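You operate a simulated robot arm through the tools that you are given. There is no shell and no other tool.

Carry out the task below with a simulated robot arm. There is one attempt and no reset: what you move stays moved.

## Task
Vent the cap, couple the hose and pump the tank up to FULL.
Fine: at the oil unit, the yellow cap and the red-collar hose; the level ends inside the FULL band; then hose back from FILL to REST and cap sealed; no oil spilt.

Only the result counts: the job must be done as asked and must still hold three seconds after the hand-in. Knocking over, shifting, dropping, spilling or breaking anything else fails it. A push-on lid holds only when it is set on centred and level and pressed home; a screw cap is set on level and turned clockwise until tight.

## Robot
A 7-joint arm with a three-finger gripper, fixed in place. Base frame: the origin is on the floor under the middle of its stand, x ahead of it, y to its left, z up; the work surface is at about z = 915. Lengths are in mm, angles in rad, forces in N, time in s.
It reaches about 1342 mm from its shoulder. Its first joint turns from -2.897 to 2.897 rad. Payload 2.69 kg.
The tool frame sits at the grasp point between the pads (the TCP): z along the fingers, y along the line on which they close. The tips reach 30 mm beyond it. The gripper opens to 128 mm; its body begins 117 mm behind the TCP.
Orientation is that of the tool frame in the base frame, as a unit quaternion [x, y, z, w]. With the fingers straight down and closing along the base's y, the tool's x points along the base's -x, its y along +y and its z along -z.

## Interface
- The arm moves only by the tool servo_tool. Its argument "plan" is one flat list of numbers, 6 for each row, row after row: the shift along the tool's x, y, z in mm, then the turn, a rotation vector about the tool's x, y, z in rad. In form: [x, y, z, rx, ry, rz, x, y, z, rx, ry, rz, ...]. A call has 1 to 20 rows; each row shifts and turns the commanded pose from where the row before left it, along the tool's axes as they then stand. "claw" is the finger opening in mm, from 0 to 128, set as the call begins (left out, the last holds). A row lasts 0.2 s, in which the tool goes at most 50 mm and 0.15 rad; a call with a longer step from one row to the next is refused whole, and so is a gripper value outside its range. Where a pose cannot be reached the arm comes as near as it can. A force on the tool above 90 N (or 10 N above the force at the start of the call, whichever is more), or a blocked arm, ends the call early, and 0.2 s more pass. Each finger travels about 127 mm/s and halts on what it meets, pressing with about 39 N; the grip force reading is that of the motor and also rises with nothing between the fingers. The clock runs only during rows and for 0.2 s after the last one: add rows that do not move to give the fingers time. It gives the time, the measured TCP pose, the force on the tool (base axes), the opening and the grip force at its end, in the units of the frame above (readings bear some noise), with the torque about the TCP (base axes, N m) and any sound that the robot's microphone picked up, and new pictures: "show" is both (left out), scene, wrist or none.
- Cameras (640 x 400 px; columns grow to the right, rows downward): "scene" is fixed at [399, -636.6, 1527.7]; the picture's right is [0.95, -0.30, 0.00], its down [-0.11, -0.36, -0.93] and it looks along [0.28, 0.89, -0.37] (base axes); focal length 316 px, centre (320, 200). "wrist" rides on the gripper at [58, 54, -131] in the tool frame; the picture's right is [-0.68, 0.74, 0.00], its down [-0.62, -0.56, -0.55] and it looks along [-0.40, -0.37, 0.84] (tool axes); focal length 234 px, centre (320, 200). There is no depth. A picture from a camera that has moved, and an enlarged one, comes with that camera's place and axes in the base frame and with its lens. The place of the scene camera against the robot may be out by one fixed shift of up to 25 mm in any direction.
- slide_trunk(by): moves the trunk up (or, below 0, down) by that many mm; the arm rides with it, the base frame stays. It gives what a move gives, with no picture.
- enlarge(camera, box): a new picture of the part [left, top, right, bottom] of that camera's present view, enlarged. The clock stands still meanwhile.
- hand_in(): hands the job in; it is judged then, once.

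Nothing tells you positions but the pictures and the camera data. Unless the task says otherwise, let go and move clear before handing in.

The tools are called after ">>>" by a JSON object that holds its "fn" and its "kwargs". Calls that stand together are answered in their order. servo_tool: Moves the arm, as the interface text tells. Its arguments: {"type":"object","properties":{"plan":{"type":"array","items":{"type":"number"}},"claw":{"type":"number"},"show":{"type":"string","enum":["both","scene","wrist","none"]}},"required":["plan"]} The other tools are called the same way: slide_trunk (by) moves the trunk up or down; enlarge (camera, box) takes an enlarged picture of a part of a camera's view; hand_in () hands the job in.

At the start:

```text
t: 0.0
eef_pos: [625.5, 314.3, 1392.8]
tcp_rot: [0.0, 1.0, 0.001, -0.001]
force: [0.4, -0.1, 0.7]
torque: [0.02, 0.03, -0.01]
width: 128.2
gripper_force: 0.0
trunk travel left (down, up): [-150.0, 200.0]
```

scene: 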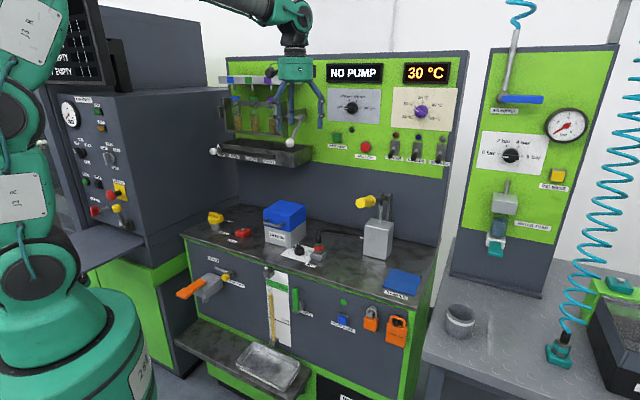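
wrist: 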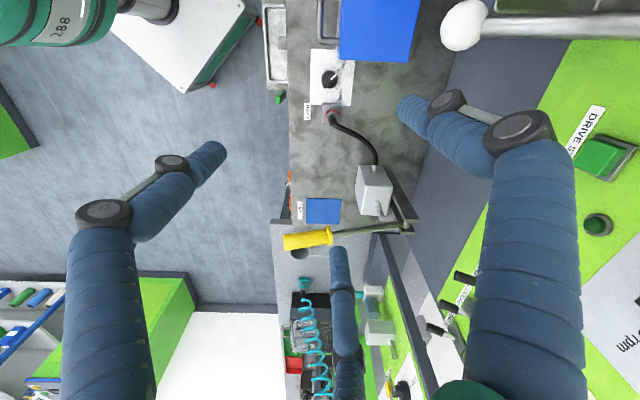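

I see a green/grey workstation with a bench, a hand-pump-like unit (grey block with yellow handle), some caps and a sight gauge on the front. I'll enlarge parts of the views to identify the oil unit, yellow cap, red-collar hose, FILL/REST ports.

>>> {"fn": "enlarge", "kwargs": {"camera": "scene", "box": [180, 190, 310, 270]}}

>>> {"fn": "enlarge", "kwargs": {"camera": "scene", "box": [290, 180, 440, 300]}}

>>> {"fn": "enlarge", "kwargs": {"camera": "scene", "box": [170, 255, 420, 400]}}

>>> {"fn": "enlarge", "kwargs": {"camera": "wrist", "box": [260, 0, 440, 120]}}

>>> {"fn": "enlarge", "kwargs": {"camera": "wrist", "box": [260, 100, 440, 260]}}

```text
4.92 times, centred on (245, 230) of scene
camera zoom: at [399.0, -636.6, 1527.7], right [0.95, -0.3, 0.0], down [-0.11, -0.36, -0.93], along [0.28, 0.89, -0.37], focal length 1557 px, centre (689, 52)
```

zoom: 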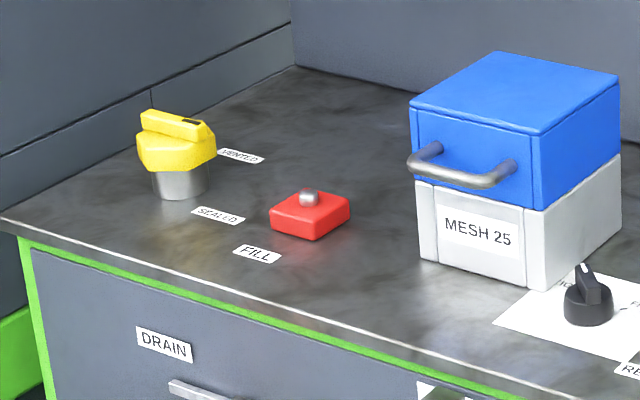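

```text
3.33 times, centred on (365, 240) of scene
camera zoom: at [399.0, -636.6, 1527.7], right [0.95, -0.3, 0.0], down [-0.11, -0.36, -0.93], along [0.28, 0.89, -0.37], focal length 1054 px, centre (170, 67)
```

zoom: 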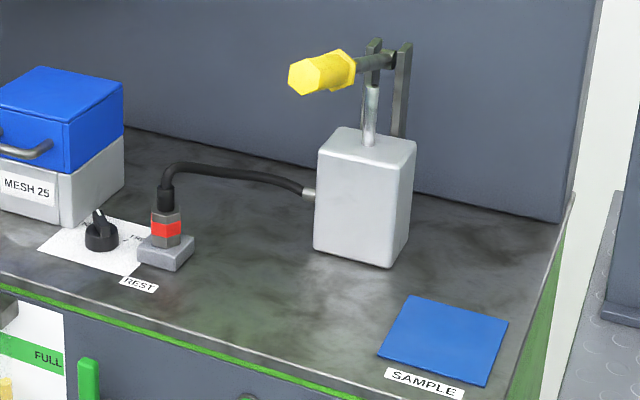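

```text
2.56 times, centred on (295, 328) of scene
camera zoom: at [399.0, -636.6, 1527.7], right [0.95, -0.3, 0.0], down [-0.11, -0.36, -0.93], along [0.28, 0.89, -0.37], focal length 810 px, centre (384, -126)
```

zoom: 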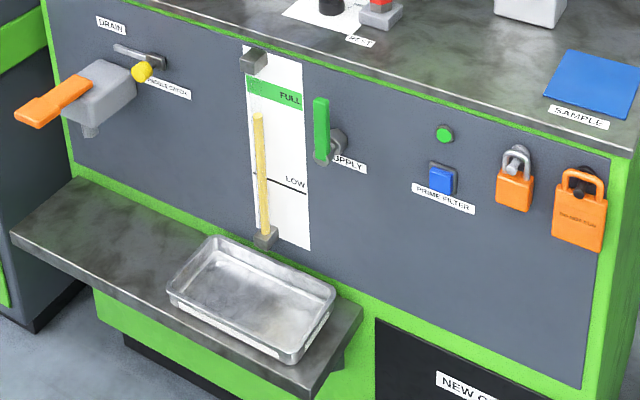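

```text
3.33 times, centred on (350, 60) of wrist
camera zoom: at [567.2, 368.1, 1524.9], right [0.68, 0.74, 0.0], down [0.62, -0.56, 0.55], along [0.4, -0.37, -0.84], focal length 781 px, centre (220, 667)
```

zoom: 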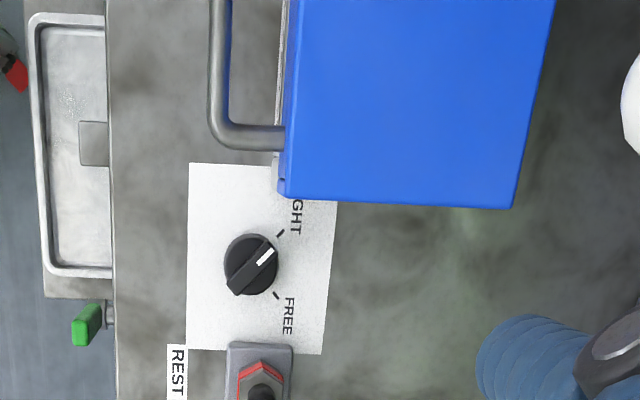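

```text
2.50 times, centred on (350, 180) of wrist
camera zoom: at [567.2, 368.1, 1524.9], right [0.68, 0.74, 0.0], down [0.62, -0.56, 0.55], along [0.4, -0.37, -0.84], focal length 585 px, centre (245, 250)
```

zoom: 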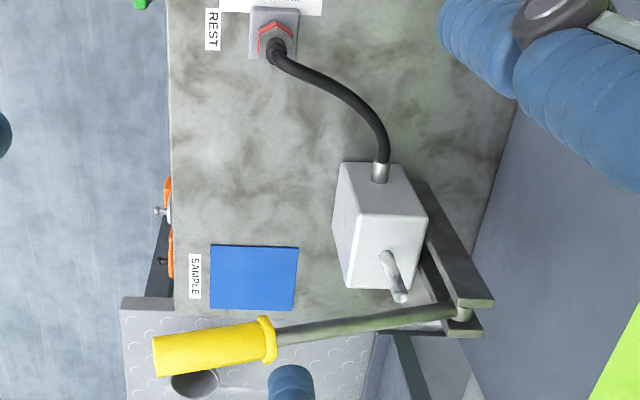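

The oil unit has the yellow cap (VENTED/SEALED labels), a red FILL nipple, the hose in its REST, and a pump with a yellow handle. I'll look closer at details before moving.

>>> {"fn": "enlarge", "kwargs": {"camera": "scene", "box": [200, 205, 240, 230]}}

>>> {"fn": "enlarge", "kwargs": {"camera": "scene", "box": [275, 225, 345, 269]}}

>>> {"fn": "enlarge", "kwargs": {"camera": "scene", "box": [255, 260, 315, 350]}}

>>> {"fn": "enlarge", "kwargs": {"camera": "scene", "box": [310, 50, 470, 170]}}

>>> {"fn": "enlarge", "kwargs": {"camera": "scene", "box": [345, 180, 405, 265]}}

>>> {"fn": "enlarge", "kwargs": {"camera": "wrist", "box": [300, 40, 380, 130]}}

```text
16.00 times, centred on (220, 218) of scene
camera zoom: at [399.0, -636.6, 1527.7], right [0.95, -0.3, 0.0], down [-0.11, -0.36, -0.93], along [0.28, 0.89, -0.37], focal length 5060 px, centre (1920, -80)
```

zoom: 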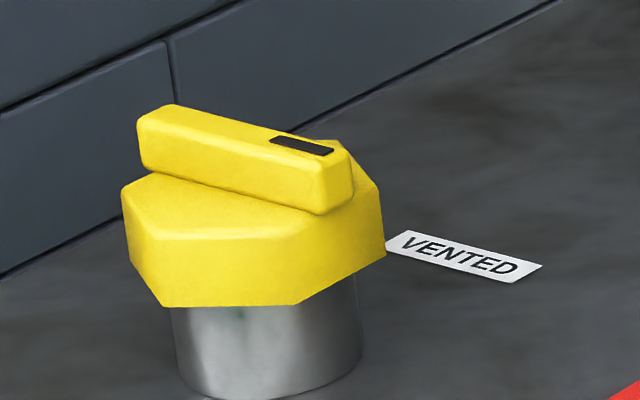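

```text
9.09 times, centred on (310, 247) of scene
camera zoom: at [399.0, -636.6, 1527.7], right [0.95, -0.3, 0.0], down [-0.11, -0.36, -0.93], along [0.28, 0.89, -0.37], focal length 2875 px, centre (411, -227)
```

zoom: 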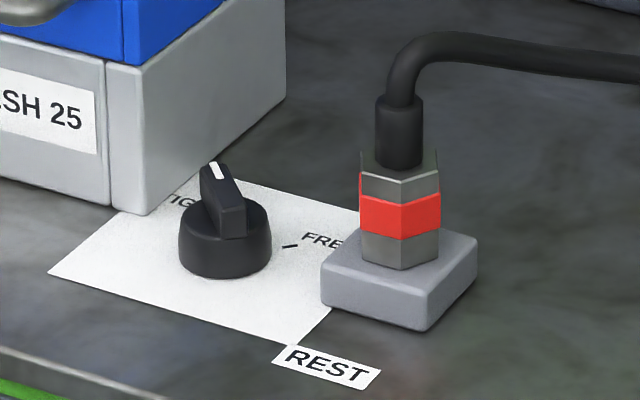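

```text
4.44 times, centred on (285, 305) of scene
camera zoom: at [399.0, -636.6, 1527.7], right [0.95, -0.3, 0.0], down [-0.11, -0.36, -0.93], along [0.28, 0.89, -0.37], focal length 1406 px, centre (476, -267)
```

zoom: 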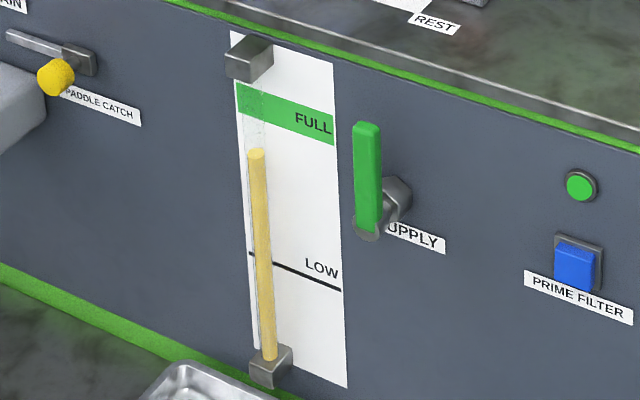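

```text
3.33 times, centred on (390, 110) of scene
camera zoom: at [399.0, -636.6, 1527.7], right [0.95, -0.3, 0.0], down [-0.11, -0.36, -0.93], along [0.28, 0.89, -0.37], focal length 1054 px, centre (87, 500)
```

zoom: 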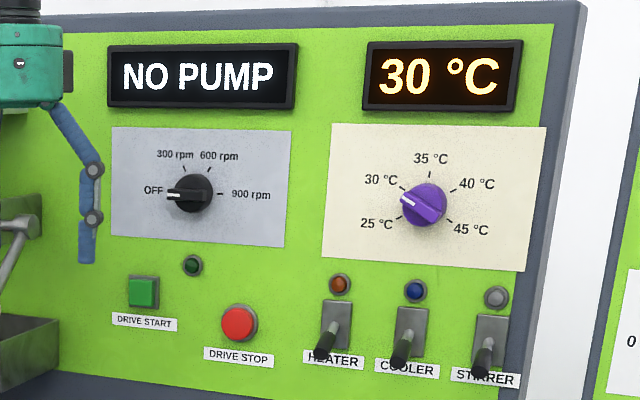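

```text
4.71 times, centred on (375, 222) of scene
camera zoom: at [399.0, -636.6, 1527.7], right [0.95, -0.3, 0.0], down [-0.11, -0.36, -0.93], along [0.28, 0.89, -0.37], focal length 1488 px, centre (61, 94)
```

zoom: 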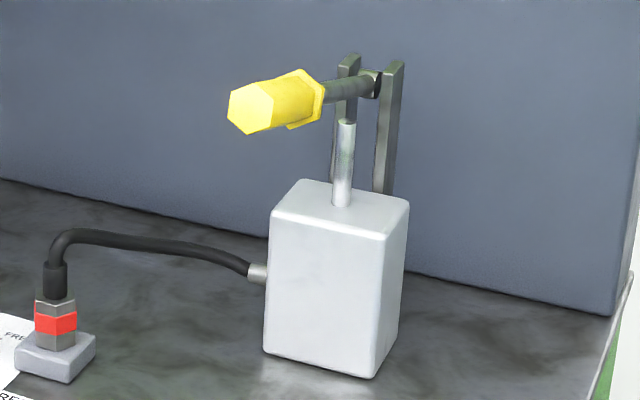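

```text
4.44 times, centred on (340, 85) of wrist
camera zoom: at [567.2, 368.1, 1524.9], right [0.68, 0.74, 0.0], down [0.62, -0.56, 0.55], along [0.4, -0.37, -0.84], focal length 1041 px, centre (231, 711)
```

zoom: 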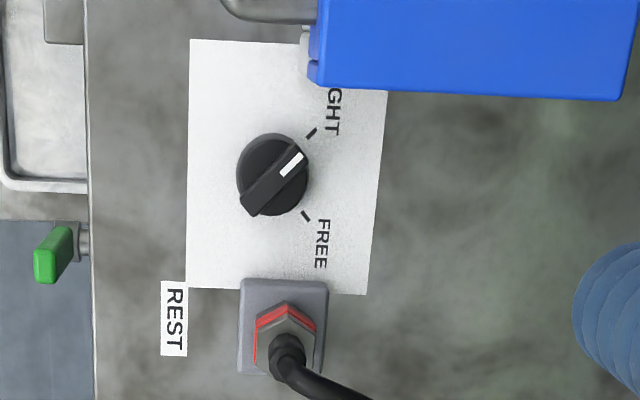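

The cap has a bar with a black mark; I need a top-down look to read its pointing against VENTED/SEALED. First let me check the overhanging equipment near the cap.

>>> {"fn": "enlarge", "kwargs": {"camera": "scene", "box": [190, 60, 330, 190]}}

>>> {"fn": "enlarge", "kwargs": {"camera": "scene", "box": [40, 80, 200, 260]}}

>>> {"fn": "enlarge", "kwargs": {"camera": "wrist", "box": [420, 0, 640, 200]}}

```text
3.08 times, centred on (260, 125) of scene
camera zoom: at [399.0, -636.6, 1527.7], right [0.95, -0.3, 0.0], down [-0.11, -0.36, -0.93], along [0.28, 0.89, -0.37], focal length 973 px, centre (505, 431)
```

zoom: 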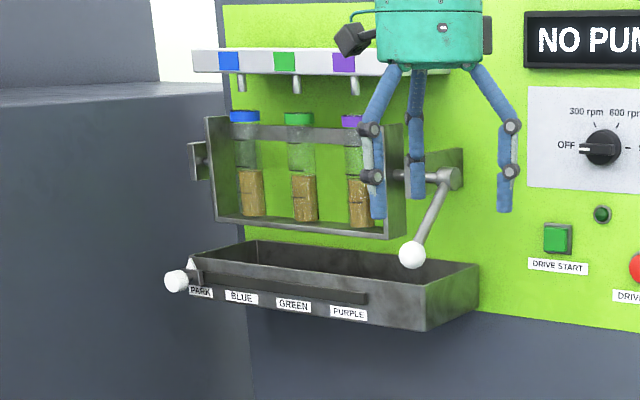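

```text
2.22 times, centred on (120, 170) of scene
camera zoom: at [399.0, -636.6, 1527.7], right [0.95, -0.3, 0.0], down [-0.11, -0.36, -0.93], along [0.28, 0.89, -0.37], focal length 703 px, centre (764, 267)
```

zoom: 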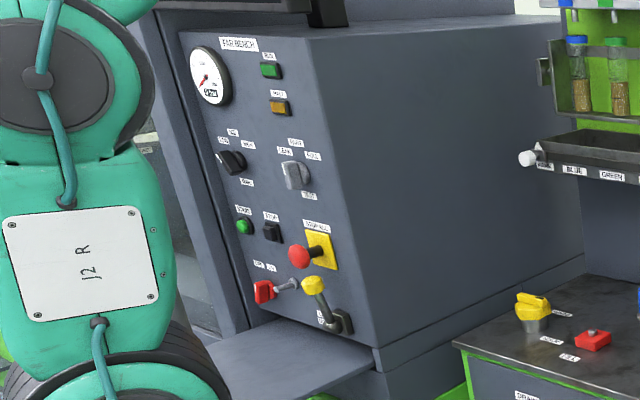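

```text
2.00 times, centred on (530, 100) of wrist
camera zoom: at [567.2, 368.1, 1524.9], right [0.68, 0.74, 0.0], down [0.62, -0.56, 0.55], along [0.4, -0.37, -0.84], focal length 468 px, centre (-100, 400)
```

zoom: 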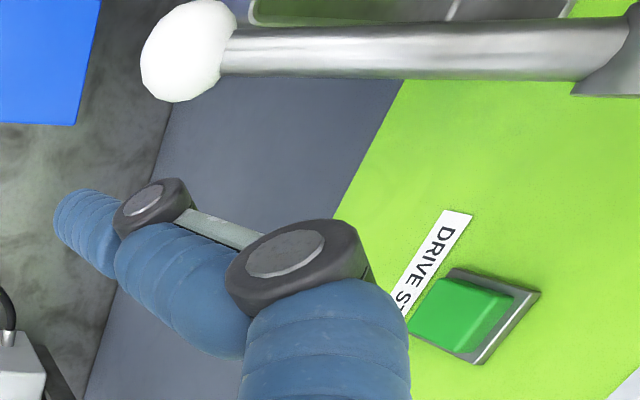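

The cap sits near the left of the bench, with a tray and white-knob slider overhanging above at the back. I'll pull the arm back toward the robot and then traverse left to look at the cap and FILL from above.

>>> {"fn": "servo_tool", "kwargs": {"plan": [24.5, -24.7, 0, 0, 0, 0, 24.5, -24.7, 0, 0, 0, 0, 24.5, -24.7, 0, 0, 0, 0, 32.75, 32.75, 11.6, 0, 0, 0, 32.75, 32.75, 11.6, 0, 0, 0, 32.75, 32.75, 11.6, 0, 0, 0, 32.75, 32.75, 11.6, 0, 0, 0, 32.75, 32.75, 11.6, 0, 0, 0, 32.75, 32.75, 11.6, 0, 0, 0, 32.75, 32.75, 11.6, 0, 0, 0, 32.75, 32.75, 11.6, 0, 0, 0]}}

```text
t: 2.4
eef_pos: [292.9, 501.5, 1300.2]
tcp_rot: [0.0, 1.0, 0.0, 0.0]
force: [0.4, -0.7, -0.3]
torque: [0.02, -0.01, -0.02]
width: 128.1
gripper_force: 0.0
trunk travel left (down, up): [-150.0, 200.0]
camera wrist: at [233.3, 557.1, 1432.2], right [0.68, 0.74, 0.0], down [0.62, -0.56, 0.55], along [0.4, -0.37, -0.84], focal length 234 px, centre (320, 200)
```

scene: 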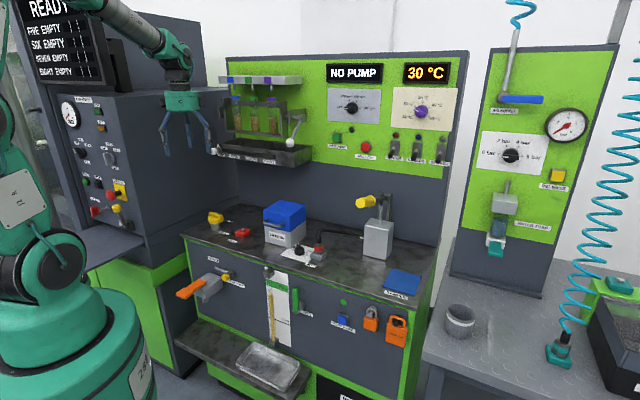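
wrist: 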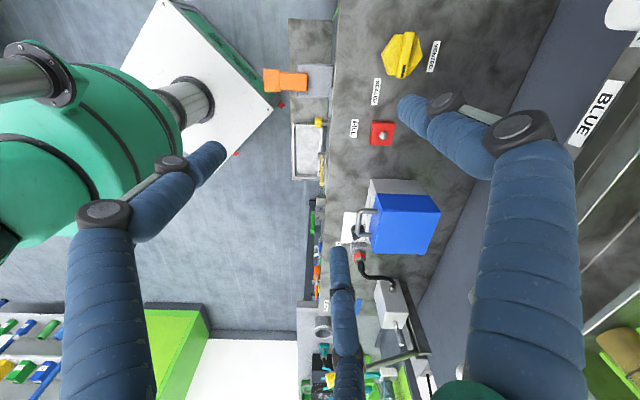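

The wrist view now shows the cap, the SEALED and VENTED labels, and the red FILL port from above. I'll enlarge these.

>>> {"fn": "enlarge", "kwargs": {"camera": "wrist", "box": [340, 15, 460, 90]}}

>>> {"fn": "enlarge", "kwargs": {"camera": "wrist", "box": [340, 90, 440, 153]}}

>>> {"fn": "enlarge", "kwargs": {"camera": "wrist", "box": [500, 0, 640, 120]}}

```text
5.33 times, centred on (400, 52) of wrist
camera zoom: at [233.3, 557.1, 1432.2], right [0.68, 0.74, 0.0], down [0.62, -0.56, 0.55], along [0.4, -0.37, -0.84], focal length 1249 px, centre (-107, 987)
```

zoom: 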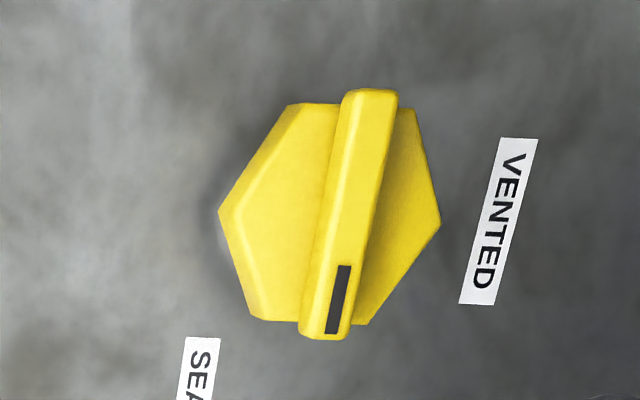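

```text
6.35 times, centred on (390, 122) of wrist
camera zoom: at [233.3, 557.1, 1432.2], right [0.68, 0.74, 0.0], down [0.62, -0.56, 0.55], along [0.4, -0.37, -0.84], focal length 1487 px, centre (-124, 698)
```

zoom: 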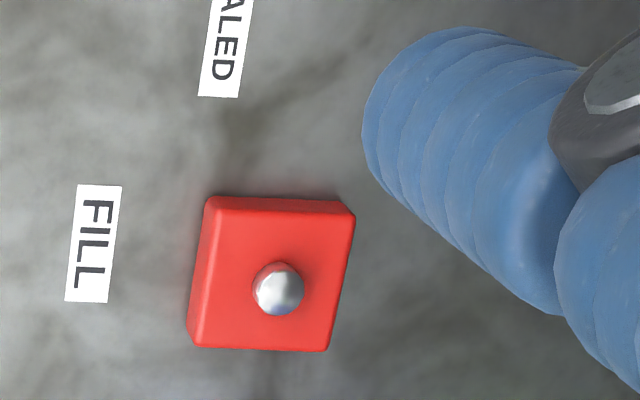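

```text
3.33 times, centred on (570, 60) of wrist
camera zoom: at [233.3, 557.1, 1432.2], right [0.68, 0.74, 0.0], down [0.62, -0.56, 0.55], along [0.4, -0.37, -0.84], focal length 781 px, centre (-513, 667)
```

zoom: 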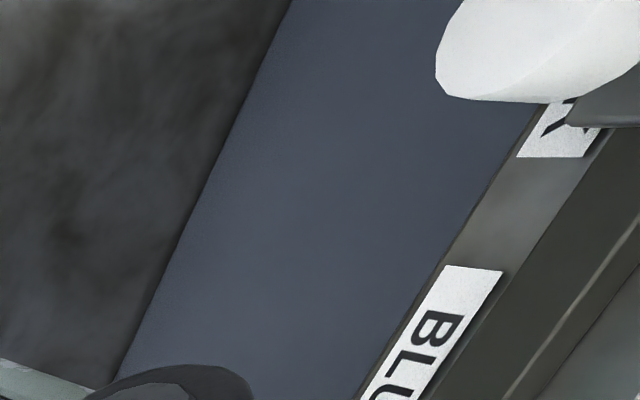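

The cap's mark points at the SEALED side (right), with VENTED straight behind it, so venting is about 90° counter-clockwise. Cap is about (334, 650); FILL nipple about (436, 549). I'll yaw the tool so the three fingers line up with the cap's hex flats and the camera faces the robot side.

>>> {"fn": "servo_tool", "kwargs": {"plan": [0, 0, 0, 0, 0, -0.141, 0, 0, 0, 0, 0, -0.141, 0, 0, 0, 0, 0, -0.141, 0, 0, 0, 0, 0, -0.141, 0, 0, 0, 0, 0, -0.141, 0, 0, 0, 0, 0, -0.141, 0, 0, 0, 0, 0, -0.141, 0, 0, 0, 0, 0, -0.141, 0, 0, 0, 0, 0, -0.141, 0, 0, 0, 0, 0, -0.141, 0, 0, 0, 0, 0, -0.141, 0, 0, 0, 0, 0, -0.141, 0, 0, 0, 0, 0, -0.141], "claw": 100}}

```text
t: 5.2
eef_pos: [290.1, 501.9, 1301.6]
tcp_rot: [0.794, -0.607, 0.0, 0.0]
force: [-0.3, -0.4, -1.0]
torque: [-0.02, 0.01, 0.04]
width: 100.1
gripper_force: 0.0
trunk travel left (down, up): [-150.0, 200.0]
camera wrist: at [253.3, 431.8, 1432.4], right [-0.89, 0.46, 0.0], down [0.38, 0.74, 0.55], along [0.25, 0.49, -0.84], focal length 234 px, centre (320, 200)
```

scene: 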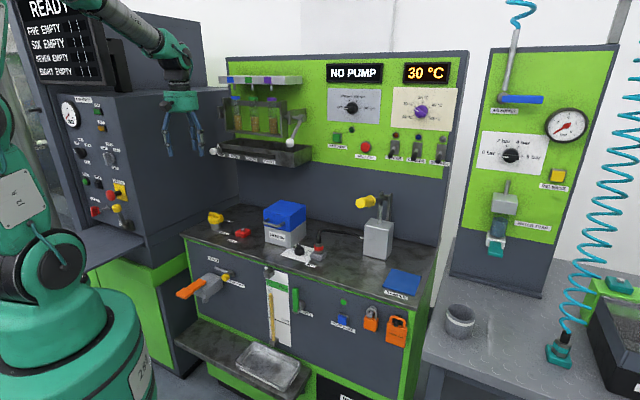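
wrist: 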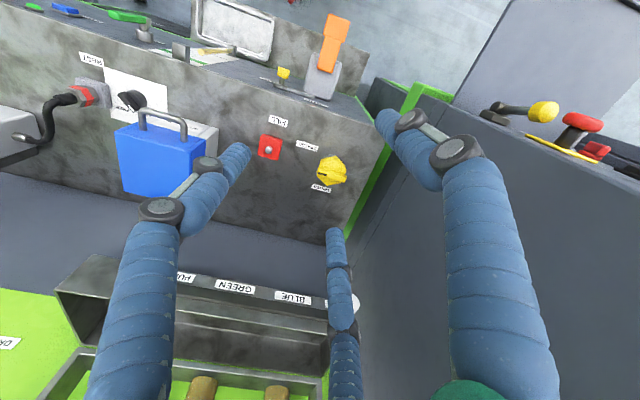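

Now the camera looks across the bench from the robot side; the cabinet wall is to the right in this picture. I'll enlarge to gauge clearances.

>>> {"fn": "enlarge", "kwargs": {"camera": "wrist", "box": [230, 80, 430, 240]}}

>>> {"fn": "enlarge", "kwargs": {"camera": "wrist", "box": [290, 140, 370, 200]}}

>>> {"fn": "enlarge", "kwargs": {"camera": "wrist", "box": [40, 230, 400, 400]}}

```text
2.50 times, centred on (330, 160) of wrist
camera zoom: at [253.3, 431.8, 1432.4], right [-0.89, 0.46, 0.0], down [0.38, 0.74, 0.55], along [0.25, 0.49, -0.84], focal length 585 px, centre (295, 300)
```

zoom: 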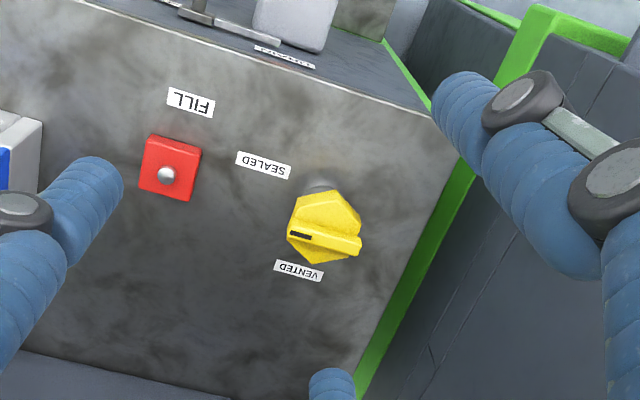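

```text
6.67 times, centred on (330, 170) of wrist
camera zoom: at [253.3, 431.8, 1432.4], right [-0.89, 0.46, 0.0], down [0.38, 0.74, 0.55], along [0.25, 0.49, -0.84], focal length 1561 px, centre (253, 400)
```

zoom: 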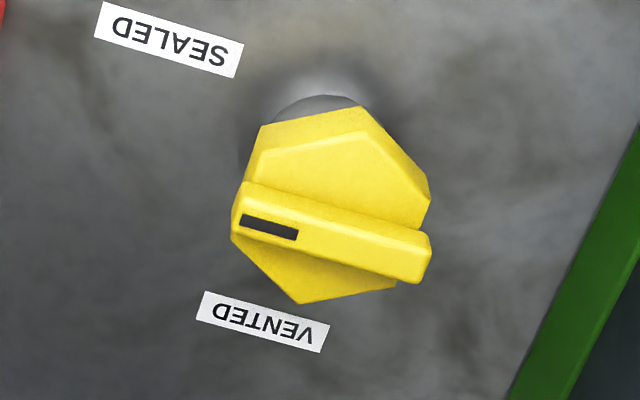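

```text
1.78 times, centred on (220, 315) of wrist
camera zoom: at [253.3, 431.8, 1432.4], right [-0.89, 0.46, 0.0], down [0.38, 0.74, 0.55], along [0.25, 0.49, -0.84], focal length 416 px, centre (498, -4)
```

zoom: 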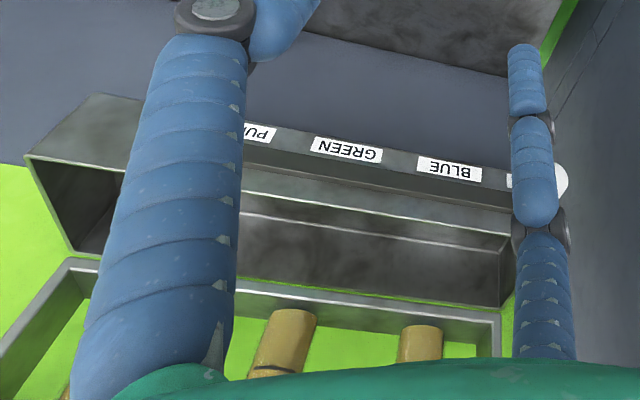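

The tray front is at depth well behind the cap, so a vertical descent over the cap is clear. I'm moving to above the cap at about z = 1120.

>>> {"fn": "servo_tool", "kwargs": {"plan": [-22.0, -13.8, 30.2, 0, 0, 0, -22.0, -13.8, 30.2, 0, 0, 0, -22.0, -13.8, 30.2, 0, 0, 0, -22.0, -13.8, 30.2, 0, 0, 0, -22.0, -13.8, 30.2, 0, 0, 0, -22.0, -13.8, 30.2, 0, 0, 0]}}

```text
t: 6.6
eef_pos: [333.8, 651.6, 1120.1]
tcp_rot: [0.794, -0.608, 0.0, -0.001]
force: [-0.2, 0.0, 0.0]
torque: [0.05, 0.02, -0.04]
width: 100.1
gripper_force: 0.0
trunk travel left (down, up): [-150.0, 200.0]
camera wrist: at [297.2, 582.6, 1251.8], right [-0.89, 0.46, 0.0], down [0.39, 0.74, 0.55], along [0.25, 0.49, -0.84], focal length 234 px, centre (320, 200)
```

scene: 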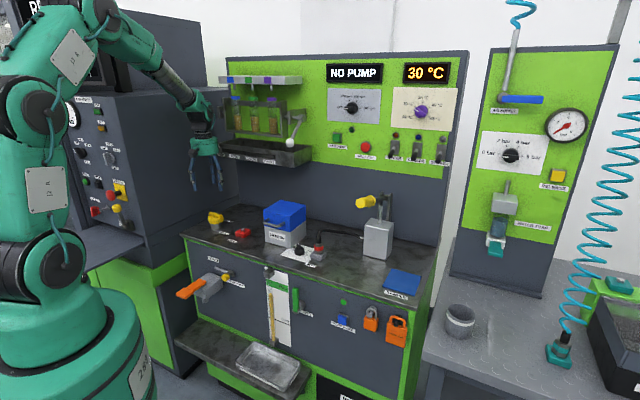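
wrist: 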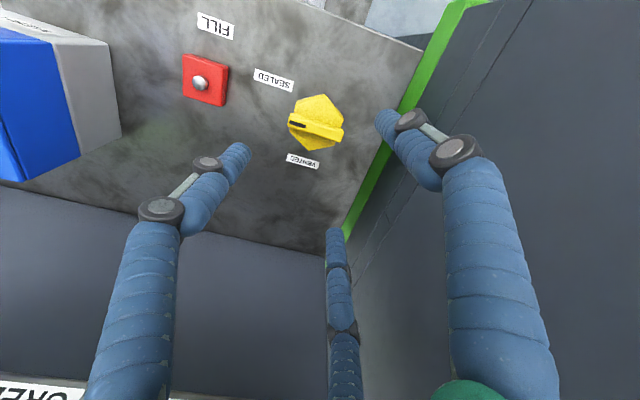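

Cap is nearly directly under the tool. I'll enlarge to refine centring.

>>> {"fn": "enlarge", "kwargs": {"camera": "wrist", "box": [270, 80, 370, 170]}}

>>> {"fn": "enlarge", "kwargs": {"camera": "wrist", "box": [170, 0, 300, 110]}}

```text
4.44 times, centred on (320, 125) of wrist
camera zoom: at [297.2, 582.6, 1251.8], right [-0.89, 0.46, 0.0], down [0.39, 0.74, 0.55], along [0.25, 0.49, -0.84], focal length 1041 px, centre (320, 533)
```

zoom: 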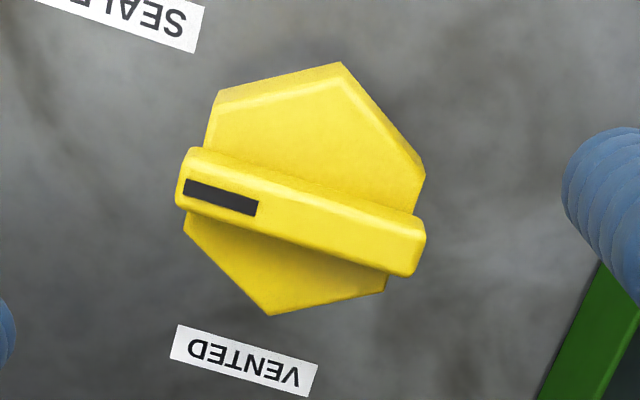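

```text
3.64 times, centred on (235, 55) of wrist
camera zoom: at [297.2, 582.6, 1251.8], right [-0.89, 0.46, 0.0], down [0.39, 0.74, 0.55], along [0.25, 0.49, -0.84], focal length 852 px, centre (629, 727)
```

zoom: 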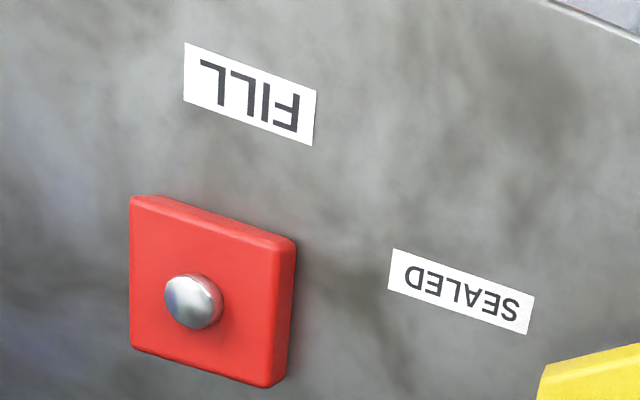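

Cap centre is about (337, 650). I'll correct the few-mm offset and descend to just over the cap.

>>> {"fn": "servo_tool", "kwargs": {"plan": [2.9, -2.5, 40, 0, 0, 0, 0, 0, 40, 0, 0, 0, 0, 0, 40, 0, 0, 0]}}

```text
t: 7.4
eef_pos: [338.1, 650.6, 998.8]
tcp_rot: [0.794, -0.608, 0.0, 0.0]
force: [0.8, -0.7, 0.1]
torque: [-0.01, 0.01, 0.0]
width: 99.9
gripper_force: 0.0
trunk travel left (down, up): [-150.0, 200.0]
camera wrist: at [300.7, 580.7, 1130.1], right [-0.89, 0.46, 0.0], down [0.39, 0.74, 0.55], along [0.25, 0.49, -0.84], focal length 234 px, centre (320, 200)
```

scene: 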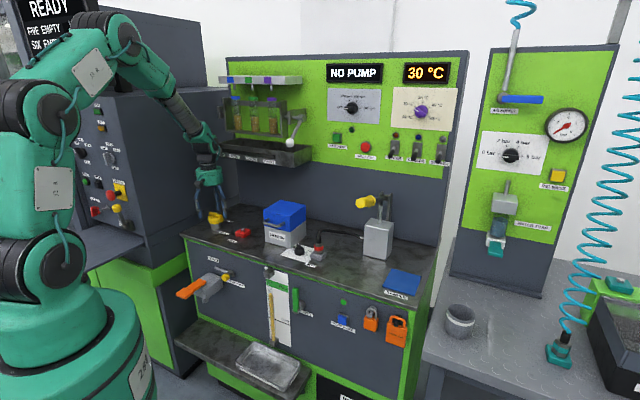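
wrist: 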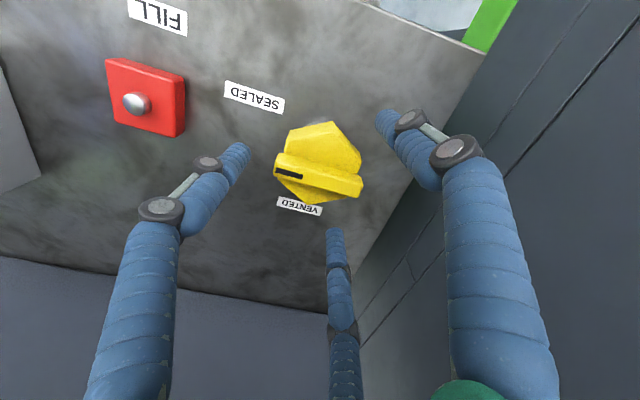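

Well centred. Now descending so the fingers surround the hex, then closing.

>>> {"fn": "servo_tool", "kwargs": {"plan": [0, 0, 20, 0, 0, 0, 0, 0, 20, 0, 0, 0]}}

>>> {"fn": "servo_tool", "kwargs": {"plan": [0, 0, 0, 0, 0, 0, 0, 0, 0, 0, 0, 0, 0, 0, 0, 0, 0, 0], "claw": 40}}

```text
t: 8.0
eef_pos: [338.9, 648.9, 958.9]
tcp_rot: [0.794, -0.608, -0.001, 0.0]
force: [-0.5, -0.3, 0.0]
torque: [0.01, -0.02, 0.01]
width: 99.8
gripper_force: 0.0
trunk travel left (down, up): [-150.0, 200.0]
camera wrist: at [300.5, 580.1, 1090.7], right [-0.89, 0.46, 0.0], down [0.39, 0.74, 0.55], along [0.25, 0.49, -0.84], focal length 234 px, centre (320, 200)
```

scene: 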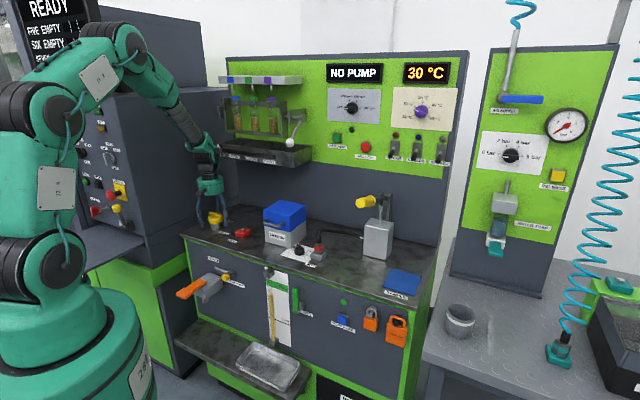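
wrist: 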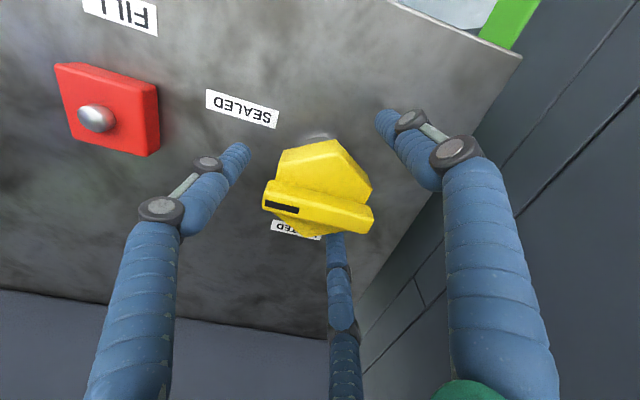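

```text
t: 8.8
eef_pos: [338.3, 649.8, 958.8]
tcp_rot: [0.794, -0.608, 0.001, 0.0]
force: [6.1, 8.0, -3.8]
torque: [0.72, -0.08, 0.33]
width: 64.0
gripper_force: 17.7
trunk travel left (down, up): [-150.0, 200.0]
camera wrist: at [301.1, 580.7, 1090.6], right [-0.89, 0.46, 0.0], down [0.39, 0.74, 0.55], along [0.25, 0.49, -0.84], focal length 234 px, centre (320, 200)
```

scene: 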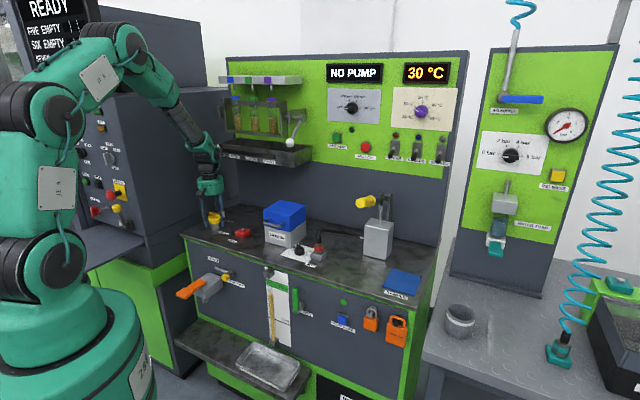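
wrist: 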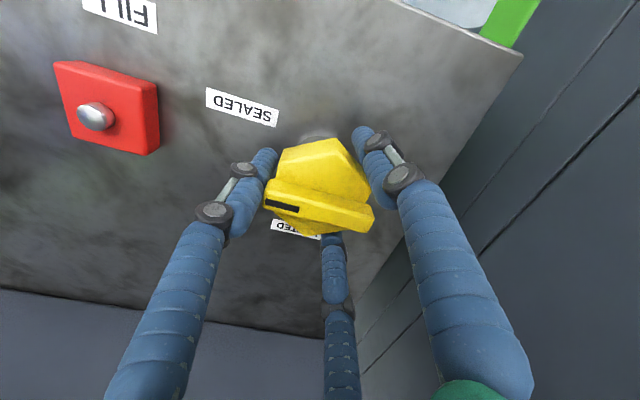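

The fingers have closed on the hex (64 mm). I'll turn counter-clockwise (seen from above) in stages, checking the mark.

>>> {"fn": "servo_tool", "kwargs": {"plan": [0, 0, 0, 0, 0, -0.1, 0, 0, 0, 0, 0, -0.1, 0, 0, 0, 0, 0, -0.1, 0, 0, 0, 0, 0, -0.1], "show": "wrist"}}

```text
t: 9.8
eef_pos: [337.8, 650.3, 959.4]
tcp_rot: [0.899, -0.438, 0.0, 0.0]
force: [2.2, 20.6, -3.8]
torque: [0.22, 0.25, 0.01]
width: 63.7
gripper_force: 17.8
trunk travel left (down, up): [-150.0, 200.0]
camera wrist: at [331.9, 571.3, 1091.0], right [-1.0, 0.08, 0.0], down [0.06, 0.83, 0.55], along [0.04, 0.55, -0.84], focal length 234 px, centre (320, 200)
```

wrist: 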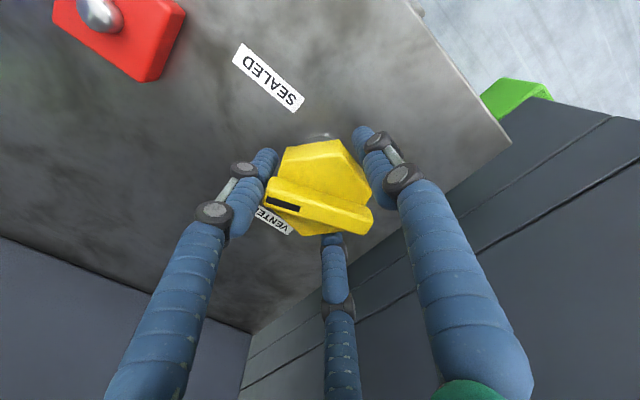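

The cap turns with the gripper. There's a side force of 20 N, so I'll ease the tool about 1.5 mm in +y and keep turning.

>>> {"fn": "servo_tool", "kwargs": {"plan": [-1.2, -0.9, 0, 0, 0, -0.1, 0, 0, 0, 0, 0, -0.1, 0, 0, 0, 0, 0, -0.1, 0, 0, 0, 0, 0, -0.1, 0, 0, 0, 0, 0, -0.1, 0, 0, 0, 0, 0, -0.1], "show": "wrist"}}

```text
t: 11.2
eef_pos: [339.3, 649.7, 959.4]
tcp_rot: [0.988, -0.153, 0.001, 0.0]
force: [8.2, 5.8, 0.5]
torque: [-0.12, 0.37, 0.0]
width: 63.3
gripper_force: 17.3
trunk travel left (down, up): [-150.0, 200.0]
camera wrist: at [378.5, 582.1, 1091.0], right [-0.87, -0.5, 0.0], down [-0.42, 0.72, 0.55], along [-0.27, 0.47, -0.84], focal length 234 px, centre (320, 200)
```

wrist: 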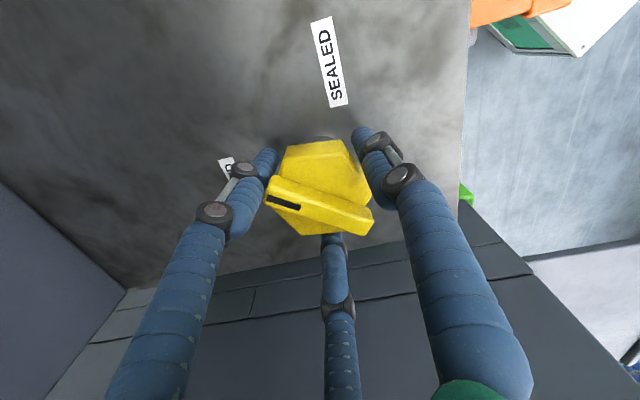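

Turned 57° so far. Continuing to 90°.

>>> {"fn": "servo_tool", "kwargs": {"plan": [0, 0, 0, 0, 0, -0.1, 0, 0, 0, 0, 0, -0.1, 0, 0, 0, 0, 0, -0.1, 0, 0, 0, 0, 0, -0.1, 0, 0, 0, 0, 0, -0.1], "show": "wrist"}}

```text
t: 12.4
eef_pos: [339.5, 651.0, 958.7]
tcp_rot: [0.995, 0.096, 0.0, 0.0]
force: [13.7, 5.5, 2.7]
torque: [0.0, 0.29, -0.03]
width: 63.1
gripper_force: 17.2
trunk travel left (down, up): [-150.0, 200.0]
camera wrist: at [406.8, 610.2, 1090.7], right [-0.52, -0.85, 0.0], down [-0.71, 0.44, 0.55], along [-0.47, 0.29, -0.84], focal length 234 px, centre (320, 200)
```

wrist: 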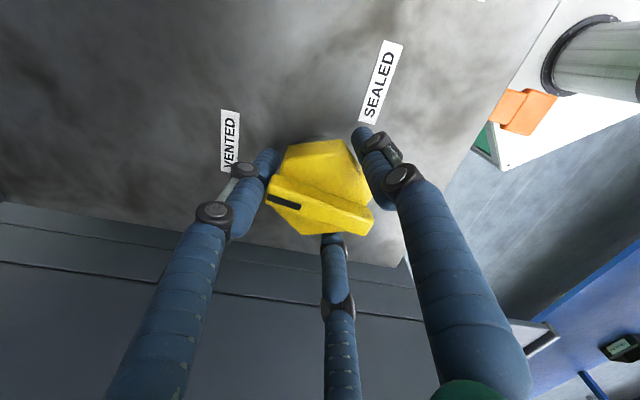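

Rotated about 86°. A bit further to complete 90°, watching for a stop.

>>> {"fn": "servo_tool", "kwargs": {"plan": [0, 0, 0, 0, 0, -0.04, 0, 0, 0, 0, 0, -0.04, 0, 0, 0, 0, 0, 0], "show": "wrist"}}

```text
t: 13.2
eef_pos: [340.3, 651.6, 957.9]
tcp_rot: [0.991, 0.135, 0.0, 0.001]
force: [13.3, 10.1, 6.5]
torque: [-0.12, 0.58, 0.0]
width: 62.3
gripper_force: 44.9
trunk travel left (down, up): [-150.0, 200.0]
camera wrist: at [409.6, 616.2, 1090.4], right [-0.45, -0.89, 0.0], down [-0.75, 0.38, 0.55], along [-0.49, 0.25, -0.84], focal length 234 px, centre (320, 200)
```

wrist: 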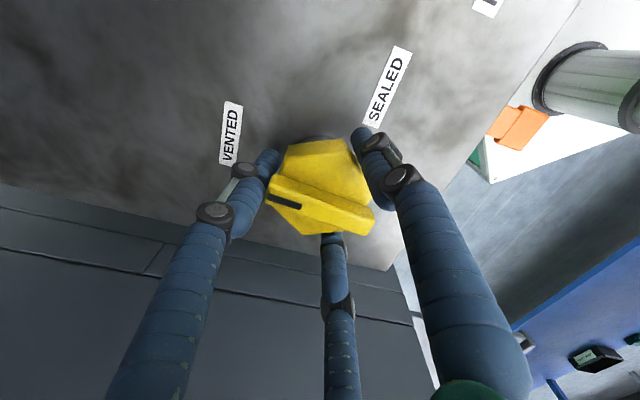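

Turned 90°. Releasing and rising a bit to check the mark against VENTED.

>>> {"fn": "servo_tool", "kwargs": {"plan": [0, 0, 0, 0, 0, 0, 0, 0, 0, 0, 0, 0, 0, 0, -30, 0, 0, 0, 0, 0, -40, 0, 0, 0, 0, 0, -40, 0, 0, 0, 0, 0, -40, 0, 0, 0], "claw": 100}}

>>> {"fn": "enlarge", "kwargs": {"camera": "wrist", "box": [220, 40, 420, 180]}}

>>> {"fn": "enlarge", "kwargs": {"camera": "scene", "box": [190, 200, 270, 250]}}

```text
t: 14.6
eef_pos: [339.6, 649.8, 1110.1]
tcp_rot: [0.991, 0.134, 0.0, 0.001]
force: [-0.1, 0.3, -0.2]
torque: [-0.02, 0.02, -0.01]
width: 99.9
gripper_force: 0.0
trunk travel left (down, up): [-150.0, 200.0]
camera wrist: at [410.5, 614.8, 1242.3], right [-0.45, -0.89, 0.0], down [-0.74, 0.38, 0.55], along [-0.49, 0.25, -0.84], focal length 234 px, centre (320, 200)
```

scene: 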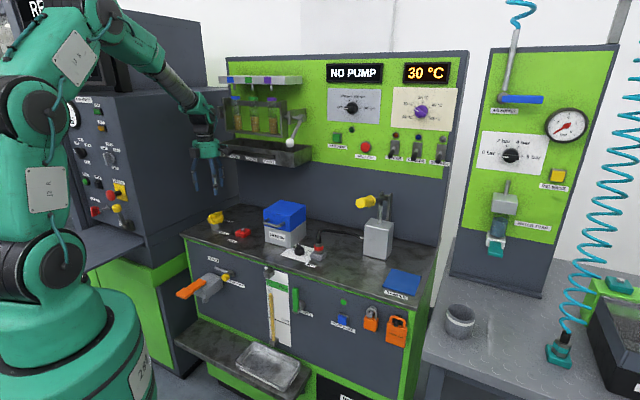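
wrist: 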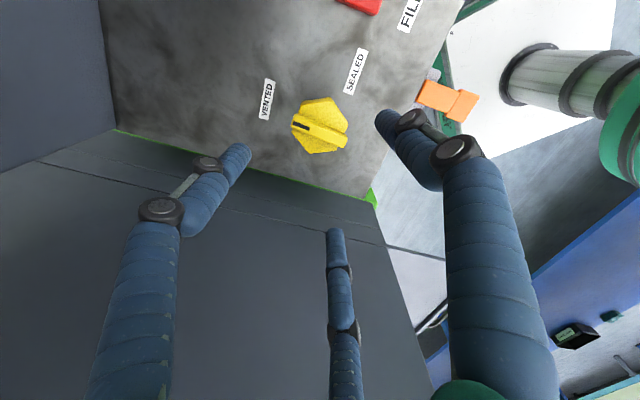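

```text
2.86 times, centred on (320, 110) of wrist
camera zoom: at [410.5, 614.8, 1242.3], right [-0.45, -0.89, 0.0], down [-0.74, 0.38, 0.55], along [-0.49, 0.25, -0.84], focal length 669 px, centre (320, 457)
```

zoom: 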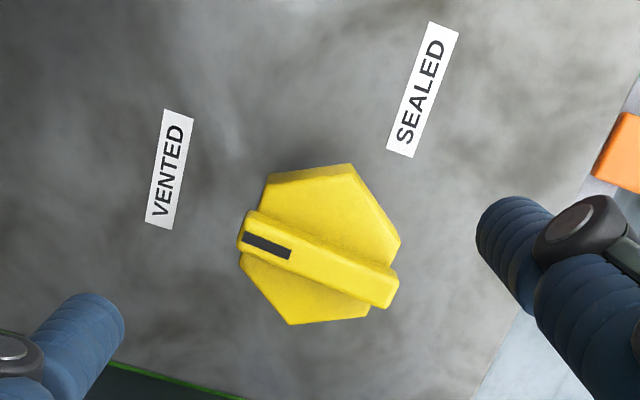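

```text
8.00 times, centred on (230, 225) of scene
camera zoom: at [399.0, -636.6, 1527.7], right [0.95, -0.3, 0.0], down [-0.11, -0.36, -0.93], along [0.28, 0.89, -0.37], focal length 2530 px, centre (1040, 0)
```

zoom: 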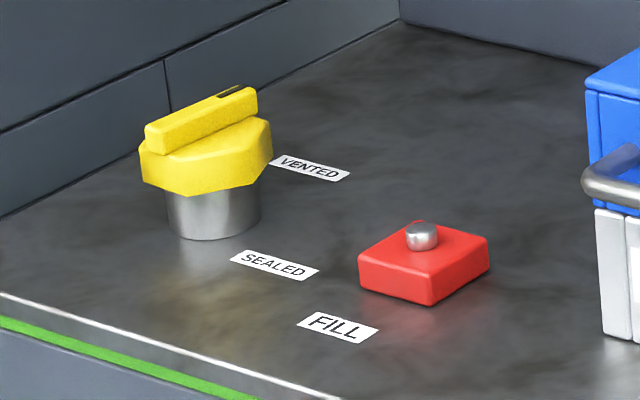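

The mark now points straight back at VENTED. Next is the hose: I'll retreat toward the robot, traverse right in front of the overhanging ball lever, and then yaw for the hose coupler.

>>> {"fn": "servo_tool", "kwargs": {"plan": [-30.7, 17.5, -13.3, 0, 0, 0, -30.7, 17.5, -13.3, 0, 0, 0, -30.7, 17.5, -13.3, 0, 0, 0, 22.2, 39.1, 0, 0, 0, 0, 22.2, 39.1, 0, 0, 0, 0, 22.2, 39.1, 0, 0, 0, 0, 22.2, 39.1, 0, 0, 0, 0, 22.2, 39.1, 0, 0, 0, 0, 22.2, 39.1, 0, 0, 0, 0, 22.2, 39.1, 0, 0, 0, 0, 22.2, 39.1, 0, 0, 0, 0, 22.2, 39.1, 0, 0, 0, 0, 22.2, 39.1, 0, 0, 0, 0], "show": "none"}}

>>> {"fn": "servo_tool", "kwargs": {"plan": [0, 0, 0, 0, 0, 0.1496, 0, 0, 0, 0, 0, 0.1496, 0, 0, 0, 0, 0, 0.1496, 0, 0, 0, 0, 0, 0.1496, 0, 0, 0, 0, 0, 0.1496, 0, 0, 0, 0, 0, 0.1496, 0, 0, 0, 0, 0, 0.1496, 0, 0, 0, 0, 0, 0.1496, 0, 0, 0, 0, 0, 0.1496, 0, 0, 0, 0, 0, 0.1496, 0, 0, 0, 0, 0, 0.1496, 0, 0, 0, 0, 0, 0.1496, 0, 0, 0, 0, 0, 0.1496, 0, 0, 0, 0, 0, 0.1496]}}

```text
t: 17.4
eef_pos: [583.2, 258.9, 1150.1]
tcp_rot: [0.991, 0.135, 0.0, 0.0]
force: [-0.4, -0.1, -0.2]
torque: [-0.01, -0.07, 0.01]
width: 99.8
gripper_force: 0.0
trunk travel left (down, up): [-150.0, 200.0]
```

```text
t: 20.4
eef_pos: [583.5, 258.0, 1149.9]
tcp_rot: [-0.612, 0.791, 0.0, 0.0]
force: [0.0, -0.5, 0.1]
torque: [-0.01, 0.01, 0.03]
width: 100.0
gripper_force: 0.0
trunk travel left (down, up): [-150.0, 200.0]
camera wrist: at [516.1, 215.1, 1280.8], right [-0.54, 0.84, 0.0], down [0.7, 0.45, 0.55], along [0.46, 0.3, -0.84], focal length 234 px, centre (320, 200)
```

scene: 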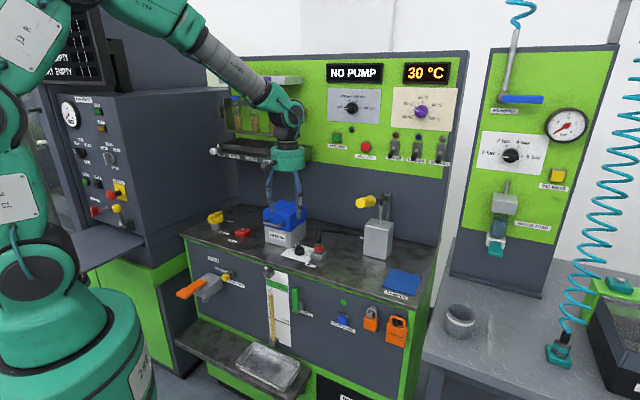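
wrist: 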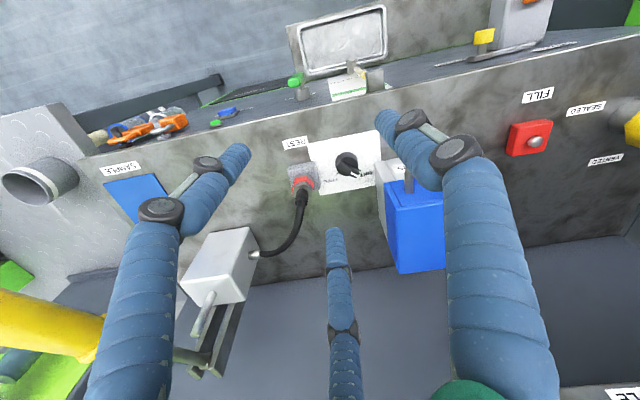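

I see the hose coupler in REST at about (303,180) in the wrist view. Enlarging to get its location and shape.

>>> {"fn": "enlarge", "kwargs": {"camera": "wrist", "box": [240, 120, 400, 270]}}

>>> {"fn": "enlarge", "kwargs": {"camera": "wrist", "box": [270, 150, 340, 210]}}

```text
2.67 times, centred on (320, 195) of wrist
camera zoom: at [516.1, 215.1, 1280.8], right [-0.54, 0.84, 0.0], down [0.7, 0.45, 0.55], along [0.46, 0.3, -0.84], focal length 624 px, centre (320, 213)
```

zoom: 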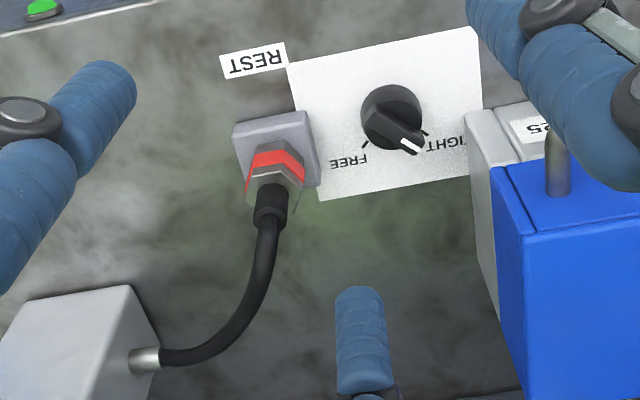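

```text
6.67 times, centred on (305, 180) of wrist
camera zoom: at [516.1, 215.1, 1280.8], right [-0.54, 0.84, 0.0], down [0.7, 0.45, 0.55], along [0.46, 0.3, -0.84], focal length 1561 px, centre (420, 333)
```

zoom: 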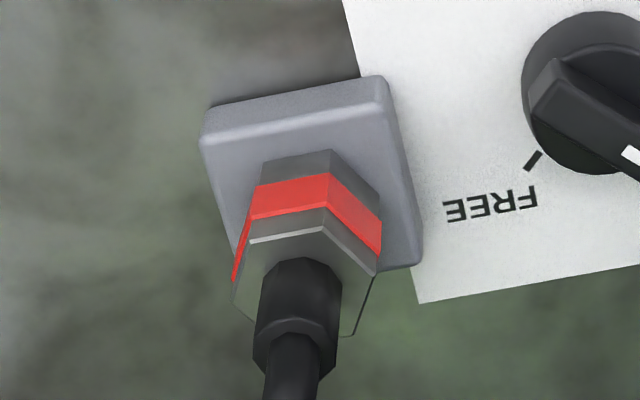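

The coupler is at about (688, 294), top at z ≈ 967, sitting on a block about 16 mm high. I'm moving above it with fingers at 70 mm and checking alignment.

>>> {"fn": "servo_tool", "kwargs": {"plan": [-20.4, -30.7, 12, 0, 0, 0, -20.4, -30.7, 12, 0, 0, 0, -20.4, -30.7, 12, 0, 0, 0], "claw": 76}}

>>> {"fn": "enlarge", "kwargs": {"camera": "wrist", "box": [260, 70, 380, 180]}}

```text
t: 21.2
eef_pos: [688.6, 293.9, 1112.6]
tcp_rot: [-0.613, 0.79, 0.001, 0.001]
force: [-0.4, 0.4, 0.5]
torque: [0.0, -0.02, 0.01]
width: 76.0
gripper_force: 0.1
trunk travel left (down, up): [-150.0, 200.0]
camera wrist: at [621.4, 251.6, 1244.6], right [-0.55, 0.84, 0.0], down [0.7, 0.46, 0.55], along [0.46, 0.3, -0.84], focal length 234 px, centre (320, 200)
```

scene: 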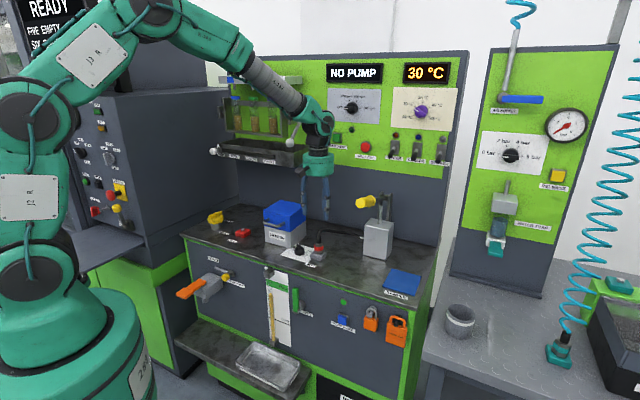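
wrist: 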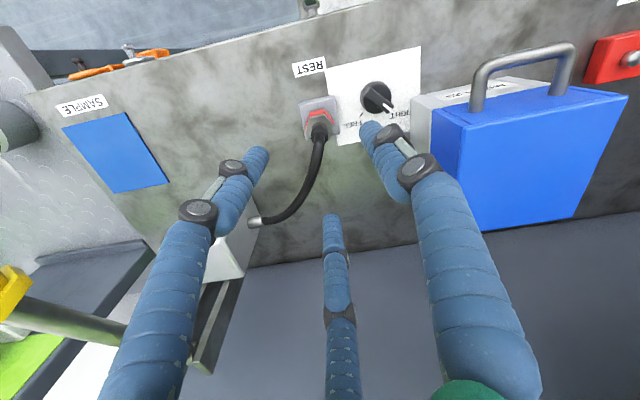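

```text
3.64 times, centred on (320, 125) of wrist
camera zoom: at [621.4, 251.6, 1244.6], right [-0.55, 0.84, 0.0], down [0.7, 0.46, 0.55], along [0.46, 0.3, -0.84], focal length 852 px, centre (320, 473)
```

zoom: 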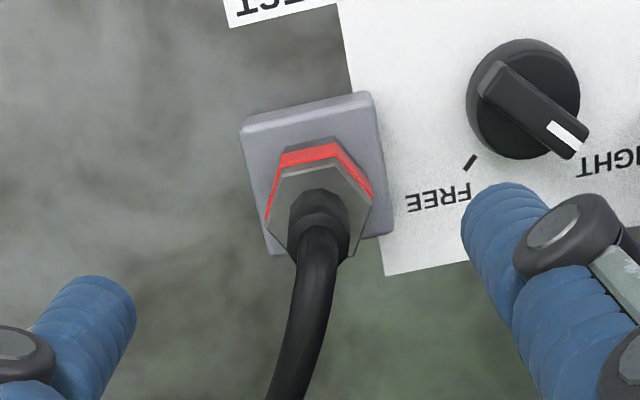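

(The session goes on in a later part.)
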